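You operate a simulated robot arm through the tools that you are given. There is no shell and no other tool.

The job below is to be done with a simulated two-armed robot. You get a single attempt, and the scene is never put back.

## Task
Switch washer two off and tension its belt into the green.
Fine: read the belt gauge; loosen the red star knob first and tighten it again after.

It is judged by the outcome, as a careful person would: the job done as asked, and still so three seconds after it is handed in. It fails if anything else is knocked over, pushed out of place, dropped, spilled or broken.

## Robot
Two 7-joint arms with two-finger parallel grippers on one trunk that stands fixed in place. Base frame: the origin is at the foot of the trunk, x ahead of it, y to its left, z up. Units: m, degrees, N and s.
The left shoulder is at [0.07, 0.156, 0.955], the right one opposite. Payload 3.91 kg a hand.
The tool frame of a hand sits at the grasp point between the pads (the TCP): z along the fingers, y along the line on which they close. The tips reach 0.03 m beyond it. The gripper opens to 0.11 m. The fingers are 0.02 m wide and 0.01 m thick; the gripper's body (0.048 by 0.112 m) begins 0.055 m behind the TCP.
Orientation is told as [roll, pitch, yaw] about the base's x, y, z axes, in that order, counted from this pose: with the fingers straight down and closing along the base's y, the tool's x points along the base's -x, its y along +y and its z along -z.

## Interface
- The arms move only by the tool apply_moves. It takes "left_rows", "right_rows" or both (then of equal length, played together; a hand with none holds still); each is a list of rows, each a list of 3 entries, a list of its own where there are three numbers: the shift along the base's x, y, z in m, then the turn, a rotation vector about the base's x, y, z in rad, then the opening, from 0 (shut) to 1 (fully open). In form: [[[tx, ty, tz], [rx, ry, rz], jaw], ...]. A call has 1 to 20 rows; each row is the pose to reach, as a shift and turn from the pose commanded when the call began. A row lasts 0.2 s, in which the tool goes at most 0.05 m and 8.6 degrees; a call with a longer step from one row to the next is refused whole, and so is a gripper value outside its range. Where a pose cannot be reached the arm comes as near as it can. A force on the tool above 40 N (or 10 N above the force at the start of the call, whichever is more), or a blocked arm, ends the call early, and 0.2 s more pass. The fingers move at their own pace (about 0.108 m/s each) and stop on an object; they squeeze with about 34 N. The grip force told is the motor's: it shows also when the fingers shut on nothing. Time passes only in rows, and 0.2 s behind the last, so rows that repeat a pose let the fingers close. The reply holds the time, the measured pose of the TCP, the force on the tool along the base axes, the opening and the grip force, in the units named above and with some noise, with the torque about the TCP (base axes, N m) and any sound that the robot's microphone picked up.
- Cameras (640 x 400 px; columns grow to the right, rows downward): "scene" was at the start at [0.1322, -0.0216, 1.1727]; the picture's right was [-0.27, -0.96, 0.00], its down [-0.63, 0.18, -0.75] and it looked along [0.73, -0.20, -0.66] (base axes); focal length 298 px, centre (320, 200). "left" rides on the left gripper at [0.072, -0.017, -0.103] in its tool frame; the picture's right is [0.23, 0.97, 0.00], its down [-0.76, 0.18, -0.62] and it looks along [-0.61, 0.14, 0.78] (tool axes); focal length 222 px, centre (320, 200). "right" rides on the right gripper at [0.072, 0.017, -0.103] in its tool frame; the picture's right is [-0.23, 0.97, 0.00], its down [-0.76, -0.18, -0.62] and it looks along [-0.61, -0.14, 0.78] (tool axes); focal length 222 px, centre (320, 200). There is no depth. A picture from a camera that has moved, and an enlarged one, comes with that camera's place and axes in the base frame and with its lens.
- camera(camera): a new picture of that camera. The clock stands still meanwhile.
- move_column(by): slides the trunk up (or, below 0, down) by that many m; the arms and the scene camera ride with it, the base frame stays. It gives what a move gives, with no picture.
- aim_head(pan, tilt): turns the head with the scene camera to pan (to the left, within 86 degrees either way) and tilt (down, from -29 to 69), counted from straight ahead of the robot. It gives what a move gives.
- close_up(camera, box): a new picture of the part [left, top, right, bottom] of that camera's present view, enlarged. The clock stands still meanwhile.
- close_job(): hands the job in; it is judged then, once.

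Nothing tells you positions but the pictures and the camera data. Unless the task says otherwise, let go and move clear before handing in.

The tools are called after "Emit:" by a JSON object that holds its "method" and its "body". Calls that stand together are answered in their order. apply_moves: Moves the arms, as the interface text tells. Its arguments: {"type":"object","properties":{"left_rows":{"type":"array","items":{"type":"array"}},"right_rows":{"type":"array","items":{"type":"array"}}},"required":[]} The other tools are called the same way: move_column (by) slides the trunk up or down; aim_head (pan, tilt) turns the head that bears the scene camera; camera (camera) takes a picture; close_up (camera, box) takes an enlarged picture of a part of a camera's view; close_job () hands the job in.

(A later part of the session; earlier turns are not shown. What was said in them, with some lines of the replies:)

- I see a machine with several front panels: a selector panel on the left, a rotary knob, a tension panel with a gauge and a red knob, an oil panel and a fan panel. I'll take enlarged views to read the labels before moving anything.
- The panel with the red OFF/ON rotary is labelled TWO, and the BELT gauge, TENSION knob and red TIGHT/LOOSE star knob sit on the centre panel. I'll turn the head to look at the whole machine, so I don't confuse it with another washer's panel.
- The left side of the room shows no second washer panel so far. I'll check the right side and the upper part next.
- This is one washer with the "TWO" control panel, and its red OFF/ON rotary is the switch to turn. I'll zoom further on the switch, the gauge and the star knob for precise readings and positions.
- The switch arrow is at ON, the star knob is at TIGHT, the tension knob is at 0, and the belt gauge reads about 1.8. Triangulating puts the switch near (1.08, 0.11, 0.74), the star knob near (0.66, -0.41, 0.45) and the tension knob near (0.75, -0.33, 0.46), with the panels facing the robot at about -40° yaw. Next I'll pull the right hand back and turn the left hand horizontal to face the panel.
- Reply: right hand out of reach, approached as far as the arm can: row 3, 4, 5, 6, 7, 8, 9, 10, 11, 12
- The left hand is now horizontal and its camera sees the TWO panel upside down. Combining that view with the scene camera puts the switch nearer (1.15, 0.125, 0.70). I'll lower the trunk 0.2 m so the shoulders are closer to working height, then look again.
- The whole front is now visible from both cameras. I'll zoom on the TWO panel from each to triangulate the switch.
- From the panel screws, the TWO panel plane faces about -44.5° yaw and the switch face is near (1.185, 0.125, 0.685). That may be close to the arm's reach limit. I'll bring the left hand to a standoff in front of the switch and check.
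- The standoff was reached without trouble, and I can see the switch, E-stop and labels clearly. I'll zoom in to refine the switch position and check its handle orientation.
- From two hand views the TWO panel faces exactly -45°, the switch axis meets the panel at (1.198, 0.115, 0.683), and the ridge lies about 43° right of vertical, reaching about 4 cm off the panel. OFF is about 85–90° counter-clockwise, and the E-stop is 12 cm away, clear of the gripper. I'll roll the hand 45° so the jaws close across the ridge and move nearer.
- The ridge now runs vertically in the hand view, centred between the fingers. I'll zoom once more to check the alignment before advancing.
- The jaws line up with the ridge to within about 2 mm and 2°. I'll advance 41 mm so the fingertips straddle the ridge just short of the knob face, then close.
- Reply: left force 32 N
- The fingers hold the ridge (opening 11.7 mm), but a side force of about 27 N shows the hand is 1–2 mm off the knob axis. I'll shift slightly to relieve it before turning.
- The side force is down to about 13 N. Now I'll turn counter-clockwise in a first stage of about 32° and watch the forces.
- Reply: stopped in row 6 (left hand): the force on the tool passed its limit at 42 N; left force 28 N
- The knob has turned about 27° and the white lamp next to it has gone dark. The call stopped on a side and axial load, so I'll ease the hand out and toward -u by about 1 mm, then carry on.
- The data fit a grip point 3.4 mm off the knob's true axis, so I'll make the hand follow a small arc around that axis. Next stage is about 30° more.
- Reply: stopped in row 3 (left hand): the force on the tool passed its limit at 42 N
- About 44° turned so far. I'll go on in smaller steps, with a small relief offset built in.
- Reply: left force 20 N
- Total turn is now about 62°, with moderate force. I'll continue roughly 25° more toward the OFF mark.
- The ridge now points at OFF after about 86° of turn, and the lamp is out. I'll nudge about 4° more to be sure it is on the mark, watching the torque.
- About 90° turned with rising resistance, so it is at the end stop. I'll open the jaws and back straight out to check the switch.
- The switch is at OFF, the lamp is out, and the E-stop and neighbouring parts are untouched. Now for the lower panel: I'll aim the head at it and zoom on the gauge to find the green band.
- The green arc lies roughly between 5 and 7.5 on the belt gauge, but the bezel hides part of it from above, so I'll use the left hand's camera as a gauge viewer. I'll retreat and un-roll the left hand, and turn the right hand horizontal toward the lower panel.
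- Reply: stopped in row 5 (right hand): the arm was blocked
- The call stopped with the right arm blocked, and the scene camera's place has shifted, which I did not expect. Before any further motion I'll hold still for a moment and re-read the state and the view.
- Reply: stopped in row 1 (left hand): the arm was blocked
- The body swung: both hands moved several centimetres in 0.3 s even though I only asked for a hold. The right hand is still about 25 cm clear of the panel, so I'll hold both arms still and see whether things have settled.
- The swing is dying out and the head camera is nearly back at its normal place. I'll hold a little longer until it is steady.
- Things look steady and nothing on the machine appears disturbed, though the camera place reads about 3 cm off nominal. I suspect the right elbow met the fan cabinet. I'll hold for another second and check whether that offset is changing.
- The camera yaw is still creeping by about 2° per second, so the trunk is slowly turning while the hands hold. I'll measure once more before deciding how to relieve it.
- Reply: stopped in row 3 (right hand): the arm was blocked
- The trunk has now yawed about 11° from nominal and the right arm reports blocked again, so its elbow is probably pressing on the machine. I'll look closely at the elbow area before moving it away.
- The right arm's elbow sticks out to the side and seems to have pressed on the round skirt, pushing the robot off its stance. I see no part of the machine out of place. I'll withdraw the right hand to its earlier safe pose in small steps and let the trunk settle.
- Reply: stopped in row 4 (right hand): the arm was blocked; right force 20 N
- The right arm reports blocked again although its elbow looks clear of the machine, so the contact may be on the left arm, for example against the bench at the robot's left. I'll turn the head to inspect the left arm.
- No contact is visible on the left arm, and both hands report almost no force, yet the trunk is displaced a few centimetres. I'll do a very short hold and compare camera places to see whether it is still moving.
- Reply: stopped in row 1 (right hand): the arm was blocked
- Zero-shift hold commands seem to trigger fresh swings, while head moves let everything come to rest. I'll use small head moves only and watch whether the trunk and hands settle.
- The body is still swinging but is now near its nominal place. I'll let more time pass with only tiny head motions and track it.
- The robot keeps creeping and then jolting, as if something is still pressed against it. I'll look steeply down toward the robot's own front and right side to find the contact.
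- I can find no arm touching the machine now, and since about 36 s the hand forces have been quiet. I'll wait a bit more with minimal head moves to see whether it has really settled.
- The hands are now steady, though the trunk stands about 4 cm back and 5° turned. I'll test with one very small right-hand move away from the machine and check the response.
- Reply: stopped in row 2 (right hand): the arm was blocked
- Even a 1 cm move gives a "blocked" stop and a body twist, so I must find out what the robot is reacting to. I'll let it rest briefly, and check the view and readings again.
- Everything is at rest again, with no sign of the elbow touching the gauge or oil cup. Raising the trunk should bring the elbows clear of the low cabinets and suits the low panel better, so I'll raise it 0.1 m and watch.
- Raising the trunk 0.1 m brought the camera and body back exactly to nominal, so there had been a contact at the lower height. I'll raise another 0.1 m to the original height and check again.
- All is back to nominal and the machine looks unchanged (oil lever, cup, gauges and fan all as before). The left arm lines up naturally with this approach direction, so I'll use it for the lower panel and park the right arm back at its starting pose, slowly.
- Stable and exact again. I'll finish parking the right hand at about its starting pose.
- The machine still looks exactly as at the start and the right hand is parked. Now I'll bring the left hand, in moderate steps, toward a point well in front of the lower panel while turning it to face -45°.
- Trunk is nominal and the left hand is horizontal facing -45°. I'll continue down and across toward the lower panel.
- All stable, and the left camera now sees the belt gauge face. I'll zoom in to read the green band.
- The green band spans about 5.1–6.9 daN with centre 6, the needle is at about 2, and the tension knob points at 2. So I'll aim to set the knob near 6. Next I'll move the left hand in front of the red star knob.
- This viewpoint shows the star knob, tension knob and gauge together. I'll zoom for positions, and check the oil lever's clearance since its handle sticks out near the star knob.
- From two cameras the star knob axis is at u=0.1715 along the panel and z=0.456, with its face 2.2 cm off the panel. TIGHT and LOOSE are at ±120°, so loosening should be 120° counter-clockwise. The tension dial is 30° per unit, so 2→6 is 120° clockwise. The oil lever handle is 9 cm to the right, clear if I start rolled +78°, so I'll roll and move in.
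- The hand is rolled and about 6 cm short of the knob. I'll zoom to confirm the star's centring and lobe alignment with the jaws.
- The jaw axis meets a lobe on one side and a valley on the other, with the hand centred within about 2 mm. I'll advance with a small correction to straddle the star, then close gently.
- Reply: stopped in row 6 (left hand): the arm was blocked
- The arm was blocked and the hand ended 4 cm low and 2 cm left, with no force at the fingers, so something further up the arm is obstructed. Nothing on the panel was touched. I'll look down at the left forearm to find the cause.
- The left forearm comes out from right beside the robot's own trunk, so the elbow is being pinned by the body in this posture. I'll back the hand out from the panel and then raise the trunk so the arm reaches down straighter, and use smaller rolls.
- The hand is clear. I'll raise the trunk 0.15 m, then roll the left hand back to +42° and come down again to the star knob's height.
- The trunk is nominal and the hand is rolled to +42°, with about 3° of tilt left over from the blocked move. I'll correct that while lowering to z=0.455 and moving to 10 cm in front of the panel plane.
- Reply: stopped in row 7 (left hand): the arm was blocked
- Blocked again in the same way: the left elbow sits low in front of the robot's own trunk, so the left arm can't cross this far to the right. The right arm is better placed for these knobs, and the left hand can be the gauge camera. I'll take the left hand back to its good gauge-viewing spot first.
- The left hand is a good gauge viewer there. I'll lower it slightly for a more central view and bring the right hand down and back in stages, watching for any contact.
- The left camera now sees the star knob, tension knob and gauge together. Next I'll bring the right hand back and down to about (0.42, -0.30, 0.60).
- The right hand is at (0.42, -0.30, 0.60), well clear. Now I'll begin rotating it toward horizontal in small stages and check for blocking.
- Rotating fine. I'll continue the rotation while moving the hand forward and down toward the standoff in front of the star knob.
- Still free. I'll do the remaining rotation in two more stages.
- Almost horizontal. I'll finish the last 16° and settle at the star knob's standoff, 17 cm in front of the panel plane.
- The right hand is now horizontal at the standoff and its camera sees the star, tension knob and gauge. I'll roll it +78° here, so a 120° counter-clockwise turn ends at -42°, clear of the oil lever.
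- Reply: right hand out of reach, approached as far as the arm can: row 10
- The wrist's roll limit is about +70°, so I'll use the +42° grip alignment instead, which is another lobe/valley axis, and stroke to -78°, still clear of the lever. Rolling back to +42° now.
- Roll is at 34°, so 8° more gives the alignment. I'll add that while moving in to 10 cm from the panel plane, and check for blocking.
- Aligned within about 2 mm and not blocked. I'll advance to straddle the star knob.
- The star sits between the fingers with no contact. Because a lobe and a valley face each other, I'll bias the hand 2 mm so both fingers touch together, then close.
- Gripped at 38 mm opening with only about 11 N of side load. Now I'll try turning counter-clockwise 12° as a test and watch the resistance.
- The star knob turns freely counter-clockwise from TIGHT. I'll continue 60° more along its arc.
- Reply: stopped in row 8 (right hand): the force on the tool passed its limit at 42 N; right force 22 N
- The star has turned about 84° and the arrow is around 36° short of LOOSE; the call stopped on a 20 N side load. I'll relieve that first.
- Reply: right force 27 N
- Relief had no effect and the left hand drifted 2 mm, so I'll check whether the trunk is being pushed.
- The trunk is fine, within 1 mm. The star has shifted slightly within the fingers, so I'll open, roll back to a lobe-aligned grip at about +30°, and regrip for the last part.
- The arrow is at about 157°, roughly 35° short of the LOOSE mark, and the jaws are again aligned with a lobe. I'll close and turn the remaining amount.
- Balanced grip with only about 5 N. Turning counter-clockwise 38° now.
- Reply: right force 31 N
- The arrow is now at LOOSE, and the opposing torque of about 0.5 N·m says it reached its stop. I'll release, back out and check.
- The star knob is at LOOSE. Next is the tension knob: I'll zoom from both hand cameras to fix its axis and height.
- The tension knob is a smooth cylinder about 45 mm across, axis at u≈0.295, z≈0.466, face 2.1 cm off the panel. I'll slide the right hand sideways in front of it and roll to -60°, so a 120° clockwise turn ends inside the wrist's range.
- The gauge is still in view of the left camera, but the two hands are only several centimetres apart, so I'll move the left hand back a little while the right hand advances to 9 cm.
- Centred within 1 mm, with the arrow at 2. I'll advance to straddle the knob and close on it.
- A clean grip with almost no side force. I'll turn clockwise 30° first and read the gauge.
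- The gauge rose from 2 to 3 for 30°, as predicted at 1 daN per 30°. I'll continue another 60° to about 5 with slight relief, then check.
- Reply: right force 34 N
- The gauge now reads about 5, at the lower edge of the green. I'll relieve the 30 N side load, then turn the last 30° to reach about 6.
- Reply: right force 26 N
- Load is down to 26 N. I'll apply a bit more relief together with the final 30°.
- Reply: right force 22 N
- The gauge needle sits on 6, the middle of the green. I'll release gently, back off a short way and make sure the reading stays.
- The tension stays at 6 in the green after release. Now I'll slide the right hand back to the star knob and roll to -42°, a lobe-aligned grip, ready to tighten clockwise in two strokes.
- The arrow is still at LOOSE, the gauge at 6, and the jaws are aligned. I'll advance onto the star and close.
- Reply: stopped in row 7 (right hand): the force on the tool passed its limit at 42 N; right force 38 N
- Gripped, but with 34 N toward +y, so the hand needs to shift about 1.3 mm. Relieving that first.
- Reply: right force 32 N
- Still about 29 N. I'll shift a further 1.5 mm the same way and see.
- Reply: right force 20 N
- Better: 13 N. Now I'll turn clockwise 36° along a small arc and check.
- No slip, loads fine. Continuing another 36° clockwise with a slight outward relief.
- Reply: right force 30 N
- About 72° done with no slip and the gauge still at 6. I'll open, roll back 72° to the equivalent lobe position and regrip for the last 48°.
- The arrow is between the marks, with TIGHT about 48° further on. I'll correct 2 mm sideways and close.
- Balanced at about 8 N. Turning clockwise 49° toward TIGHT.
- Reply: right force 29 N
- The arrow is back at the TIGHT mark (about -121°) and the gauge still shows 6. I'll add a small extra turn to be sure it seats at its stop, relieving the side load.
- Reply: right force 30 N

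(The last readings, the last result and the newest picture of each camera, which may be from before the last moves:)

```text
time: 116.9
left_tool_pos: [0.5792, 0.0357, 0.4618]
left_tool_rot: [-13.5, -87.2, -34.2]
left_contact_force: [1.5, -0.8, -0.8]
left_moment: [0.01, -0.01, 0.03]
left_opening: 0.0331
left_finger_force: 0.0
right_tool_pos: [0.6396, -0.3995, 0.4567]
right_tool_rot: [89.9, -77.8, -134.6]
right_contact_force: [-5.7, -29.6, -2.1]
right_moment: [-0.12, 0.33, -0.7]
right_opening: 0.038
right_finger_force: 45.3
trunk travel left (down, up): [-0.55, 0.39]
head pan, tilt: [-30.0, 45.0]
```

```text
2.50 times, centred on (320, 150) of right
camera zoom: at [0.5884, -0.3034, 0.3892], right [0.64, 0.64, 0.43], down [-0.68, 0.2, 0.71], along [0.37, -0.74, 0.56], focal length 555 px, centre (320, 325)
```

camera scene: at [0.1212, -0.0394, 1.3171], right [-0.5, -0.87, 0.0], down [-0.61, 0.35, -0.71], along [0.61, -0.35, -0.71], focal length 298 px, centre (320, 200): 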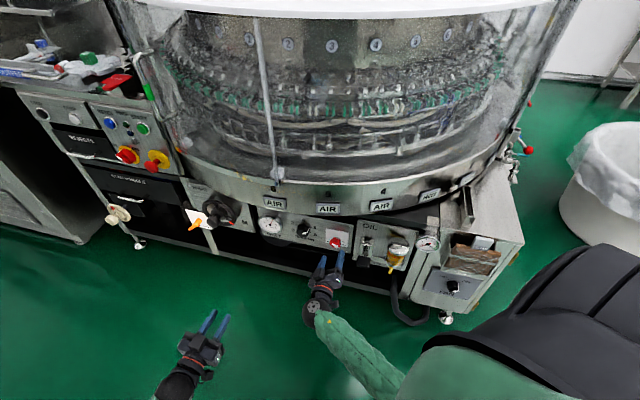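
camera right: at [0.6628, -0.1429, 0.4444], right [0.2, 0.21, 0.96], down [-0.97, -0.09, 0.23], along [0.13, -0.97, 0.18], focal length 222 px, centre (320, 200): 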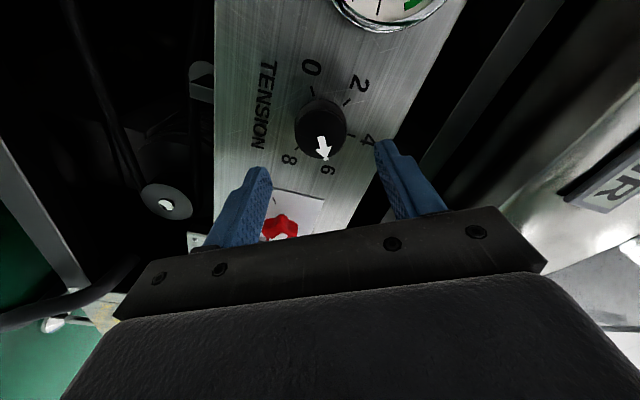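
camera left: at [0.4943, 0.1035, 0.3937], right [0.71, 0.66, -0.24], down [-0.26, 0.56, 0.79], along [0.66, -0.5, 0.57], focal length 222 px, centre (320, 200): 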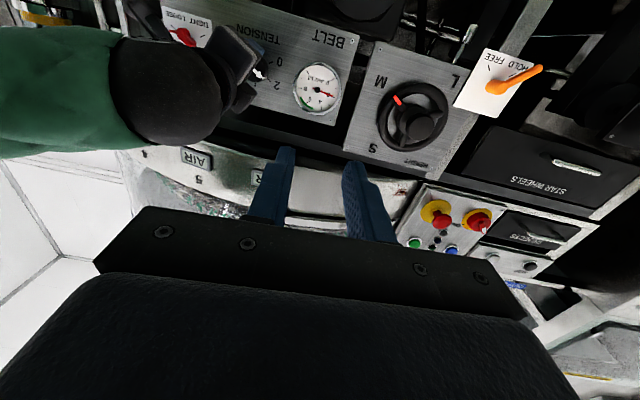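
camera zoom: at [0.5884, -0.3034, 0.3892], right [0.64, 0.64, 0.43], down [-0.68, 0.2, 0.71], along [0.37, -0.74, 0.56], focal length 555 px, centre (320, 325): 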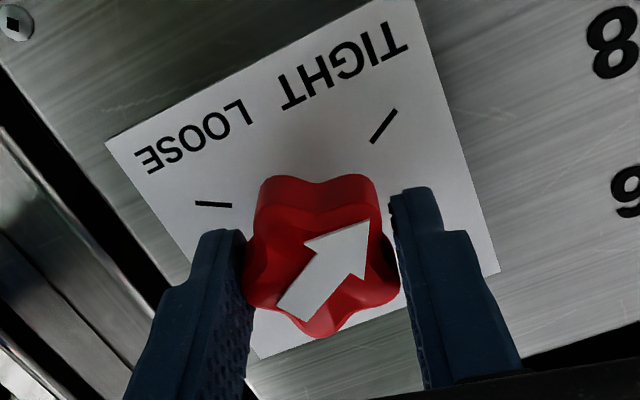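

The opposing torque confirms the star is against its TIGHT stop. I'll release and back the hand well clear, then verify everything.

Emit:
{"method": "apply_moves", "body": {"right_rows": [[[0, 0, 0], [0, 0, 0], 0.45], [[0, 0, 0], [0, 0, 0], 0.65], [[0, 0, 0], [0, 0, 0], 0.65], [[-0.01, 0.01, 0], [0, 0, 0], 0.65], [[-0.025, 0.025, 0], [0, 0, 0], 0.65], [[-0.045, 0.045, 0], [0, 0, 0], 0.65], [[-0.065, 0.065, 0], [0, 0, 0], 0.65], [[-0.09, 0.085, 0], [0, 0, 0], 0.65]]}}

Emit:
{"method": "close_up", "body": {"camera": "right", "box": [220, 50, 420, 200]}}

Emit:
{"method": "close_up", "body": {"camera": "left", "box": [130, 0, 390, 140]}}

Emit:
{"method": "camera", "body": {"camera": "scene"}}

```text
time: 118.7
left_tool_pos: [0.5783, 0.0352, 0.4624]
left_tool_rot: [-14.3, -87.3, -33.3]
left_contact_force: [-0.8, -0.3, 0.3]
left_moment: [0.02, 0.01, 0.01]
left_opening: 0.0328
left_finger_force: 0.1
right_tool_pos: [0.5489, -0.3122, 0.4575]
right_tool_rot: [90.1, -77.9, -134.8]
right_contact_force: [0.2, -0.8, -0.3]
right_moment: [0.0, 0.01, -0.02]
right_opening: 0.0715
right_finger_force: 0.0
trunk travel left (down, up): [-0.55, 0.39]
head pan, tilt: [-30.0, 45.0]
```

```text
2.67 times, centred on (320, 125) of right
camera zoom: at [0.4989, -0.2169, 0.3903], right [0.63, 0.64, 0.43], down [-0.68, 0.2, 0.71], along [0.37, -0.74, 0.56], focal length 592 px, centre (320, 400)
```

zoom: 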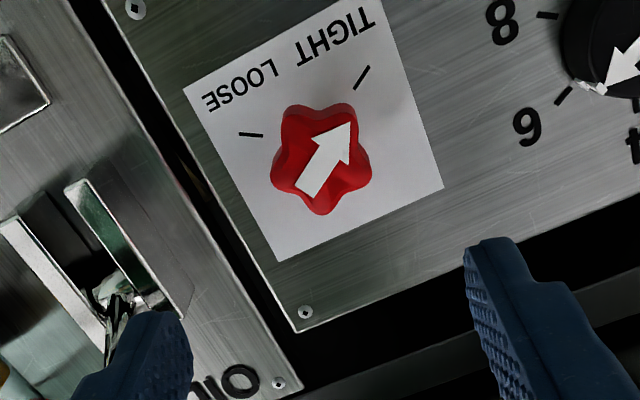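

```text
2.46 times, centred on (260, 70) of left
camera zoom: at [0.4943, 0.1028, 0.394], right [0.71, 0.66, -0.24], down [-0.26, 0.56, 0.79], along [0.65, -0.5, 0.57], focal length 547 px, centre (468, 520)
```

zoom: 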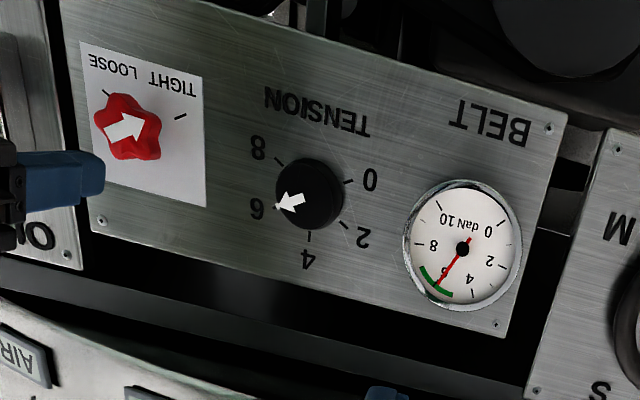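

```text
taken
camera scene: at [0.121, -0.0393, 1.3172], right [-0.5, -0.87, 0.0], down [-0.61, 0.35, -0.71], along [0.61, -0.35, -0.71], focal length 298 px, centre (320, 200)
```

scene: 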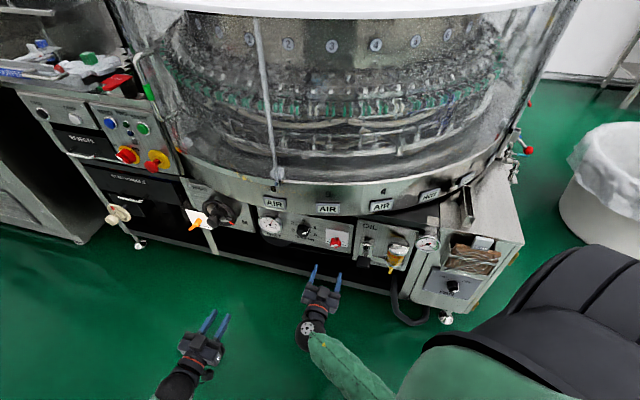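

Star knob at TIGHT (arrow about -119°, same as at the start), tension at 6, needle mid-green. I'll move both hands a little further away and do a final check of all the panels.

Emit:
{"method": "apply_moves", "body": {"left_rows": [[[-0.005, 0.01, 0], [0, 0, 0], 0.3], [[-0.01, 0.02, 0], [0, 0, 0], 0.3], [[-0.015, 0.03, 0], [0, 0, 0], 0.3], [[-0.015, 0.03, 0], [0, 0, 0], 0.3]], "right_rows": [[[-0.01, 0.008, 0], [0, 0, 0], 0.65], [[-0.02, 0.016, 0], [0, 0, 0], 0.65], [[-0.03, 0.025, 0], [0, 0, 0], 0.65], [[-0.03, 0.025, 0], [0, 0, 0], 0.65]]}}

Emit:
{"method": "close_up", "body": {"camera": "scene", "box": [20, 80, 200, 200]}}

Emit:
{"method": "close_up", "body": {"camera": "scene", "box": [240, 200, 360, 275]}}

Emit:
{"method": "close_up", "body": {"camera": "scene", "box": [340, 190, 540, 315]}}

Emit:
{"method": "close_up", "body": {"camera": "left", "box": [230, 30, 350, 130]}}

Emit:
{"method": "camera", "body": {"camera": "left"}}

```text
time: 119.7
left_tool_pos: [0.5649, 0.0649, 0.4619]
left_tool_rot: [-14.3, -87.3, -33.5]
left_contact_force: [-0.3, 0.2, 0.1]
left_moment: [0.0, 0.0, 0.0]
left_opening: 0.033
left_finger_force: 0.0
right_tool_pos: [0.5208, -0.2889, 0.4562]
right_tool_rot: [90.1, -77.9, -134.6]
right_contact_force: [0.9, 0.2, -0.2]
right_moment: [-0.02, 0.01, -0.03]
right_opening: 0.0711
right_finger_force: 0.1
trunk travel left (down, up): [-0.55, 0.39]
head pan, tilt: [-30.0, 45.0]
```

```text
3.33 times, centred on (110, 140) of scene
camera zoom: at [0.1212, -0.0393, 1.3171], right [-0.5, -0.87, 0.0], down [-0.61, 0.35, -0.71], along [0.61, -0.35, -0.71], focal length 992 px, centre (1020, 400)
```

zoom: 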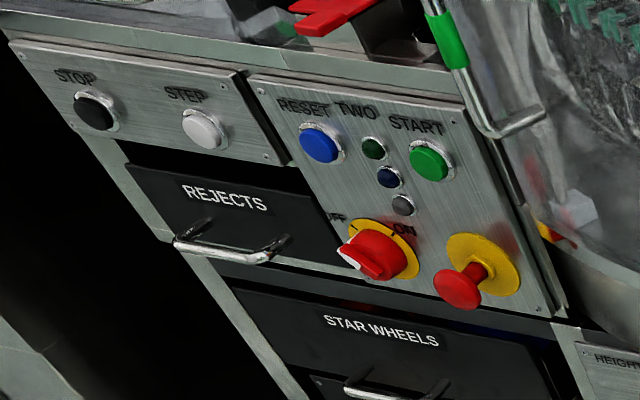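

```text
5.33 times, centred on (300, 238) of scene
camera zoom: at [0.1212, -0.0393, 1.3171], right [-0.5, -0.87, 0.0], down [-0.61, 0.35, -0.71], along [0.61, -0.35, -0.71], focal length 1587 px, centre (427, 0)
```

zoom: 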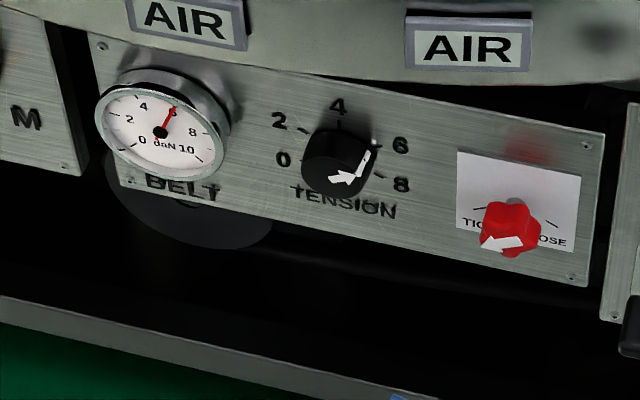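

```text
3.20 times, centred on (440, 252) of scene
camera zoom: at [0.1212, -0.0393, 1.3171], right [-0.5, -0.87, 0.0], down [-0.61, 0.35, -0.71], along [0.61, -0.35, -0.71], focal length 952 px, centre (-64, 32)
```

zoom: 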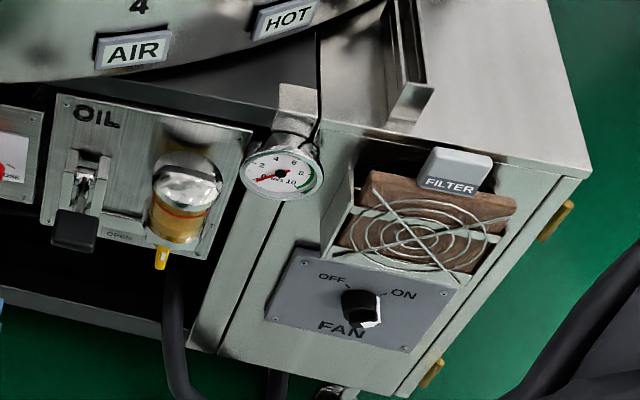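

```text
4.00 times, centred on (290, 80) of left
camera zoom: at [0.479, 0.1327, 0.3942], right [0.71, 0.66, -0.24], down [-0.26, 0.56, 0.79], along [0.65, -0.5, 0.57], focal length 888 px, centre (440, 680)
```

zoom: 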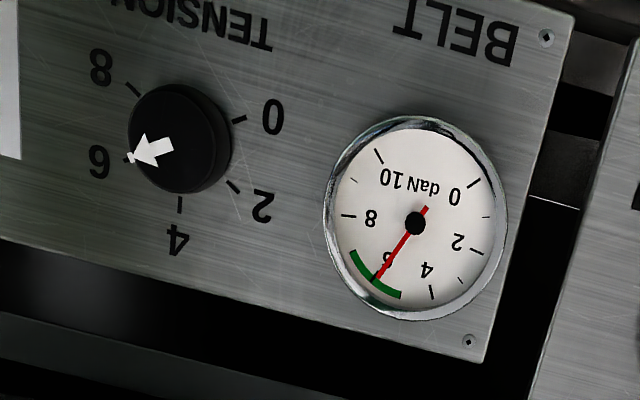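

```text
taken
camera left: at [0.479, 0.1327, 0.3942], right [0.71, 0.66, -0.24], down [-0.26, 0.56, 0.79], along [0.65, -0.5, 0.57], focal length 222 px, centre (320, 200)
```

left: 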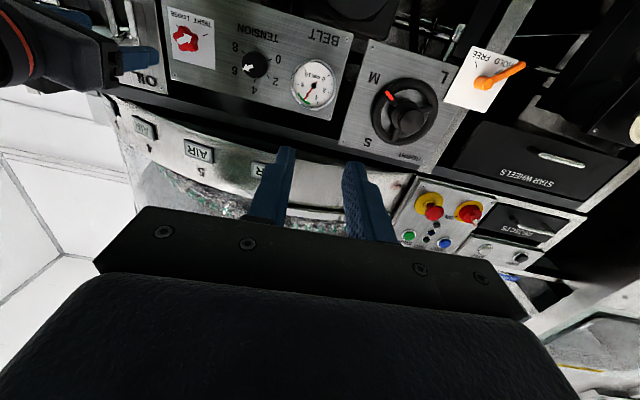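

The switch is OFF with the lamp out, tension at 6, needle in the green, star at TIGHT. I noticed the small m/s gauge by the fan reads lower than at the start, so I'll zoom to make sure the fan knob and oil parts are unchanged.

Emit:
{"method": "close_up", "body": {"camera": "scene", "box": [410, 225, 490, 305]}}

Emit:
{"method": "close_up", "body": {"camera": "scene", "box": [350, 215, 450, 275]}}

```text
5.00 times, centred on (450, 265) of scene
camera zoom: at [0.1212, -0.0393, 1.3171], right [-0.5, -0.87, 0.0], down [-0.61, 0.35, -0.71], along [0.61, -0.35, -0.71], focal length 1488 px, centre (-330, -125)
```

zoom: 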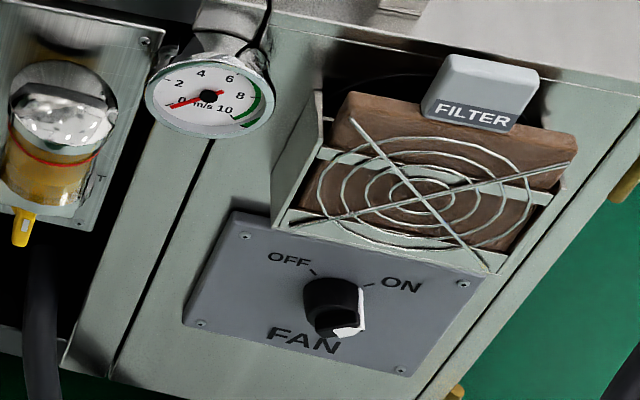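

```text
6.40 times, centred on (400, 245) of scene
camera zoom: at [0.1212, -0.0393, 1.3171], right [-0.5, -0.87, 0.0], down [-0.61, 0.35, -0.71], along [0.61, -0.35, -0.71], focal length 1905 px, centre (-192, -88)
```

zoom: 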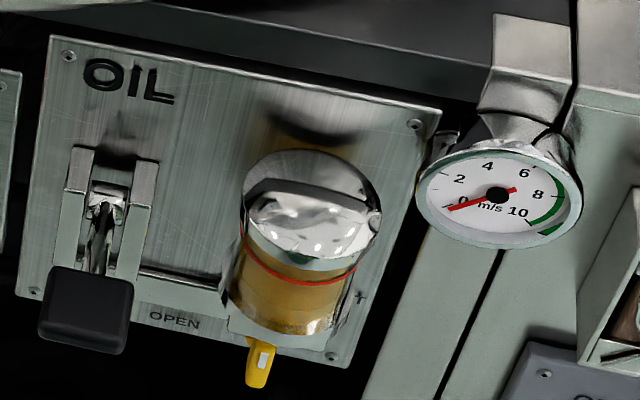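

Washer two is switched off and its belt is tensioned into the green:

- **Switch:** the red rotary is at OFF and its lamp is out.
- **Star knob:** I loosened it before tensioning and turned it back to TIGHT until it met its stop.
- **Belt tension:** the knob is at 6 and the belt gauge reads about 6 daN, mid-green.
- **Other parts:** the fan knob, oil lever, oil cup, filter and E-stop look the same as at the start. The small m/s gauge by the fan has dropped from about 3 to about 0, most likely because the washer is now off.

Partway through, the arms jammed a few times, once pushing the trunk several centimetres out of place. It came back to its normal position, and I saw nothing on the machine displaced.

Both hands are empty and clear, so I am handing the job in.

Emit:
{"method": "close_job", "body": {}}

```text
The job is handed in.
```

Washer two is off and its belt is tensioned into the green. I've handed the job in, but no verdict has come back.

- **Switch:** the red rotary is at OFF and its lamp is out.
- **Belt:** the gauge reads about 6 daN, mid-green (the band runs from about 5 to 7). The tension knob is at 6.
- **Star knob:** I loosened it before tensioning, then tightened it again until it met its stop.
- **Rest of the machine:** the other controls look as they did at the start. The small m/s gauge by the fan fell from about 3 to 0, most likely because the washer is now off.

The arms jammed a few times along the way, and one jam shoved the robot's trunk several centimetres out of place. I never found what it hit. The trunk returned to its normal position, and I saw nothing on the machine moved or damaged.
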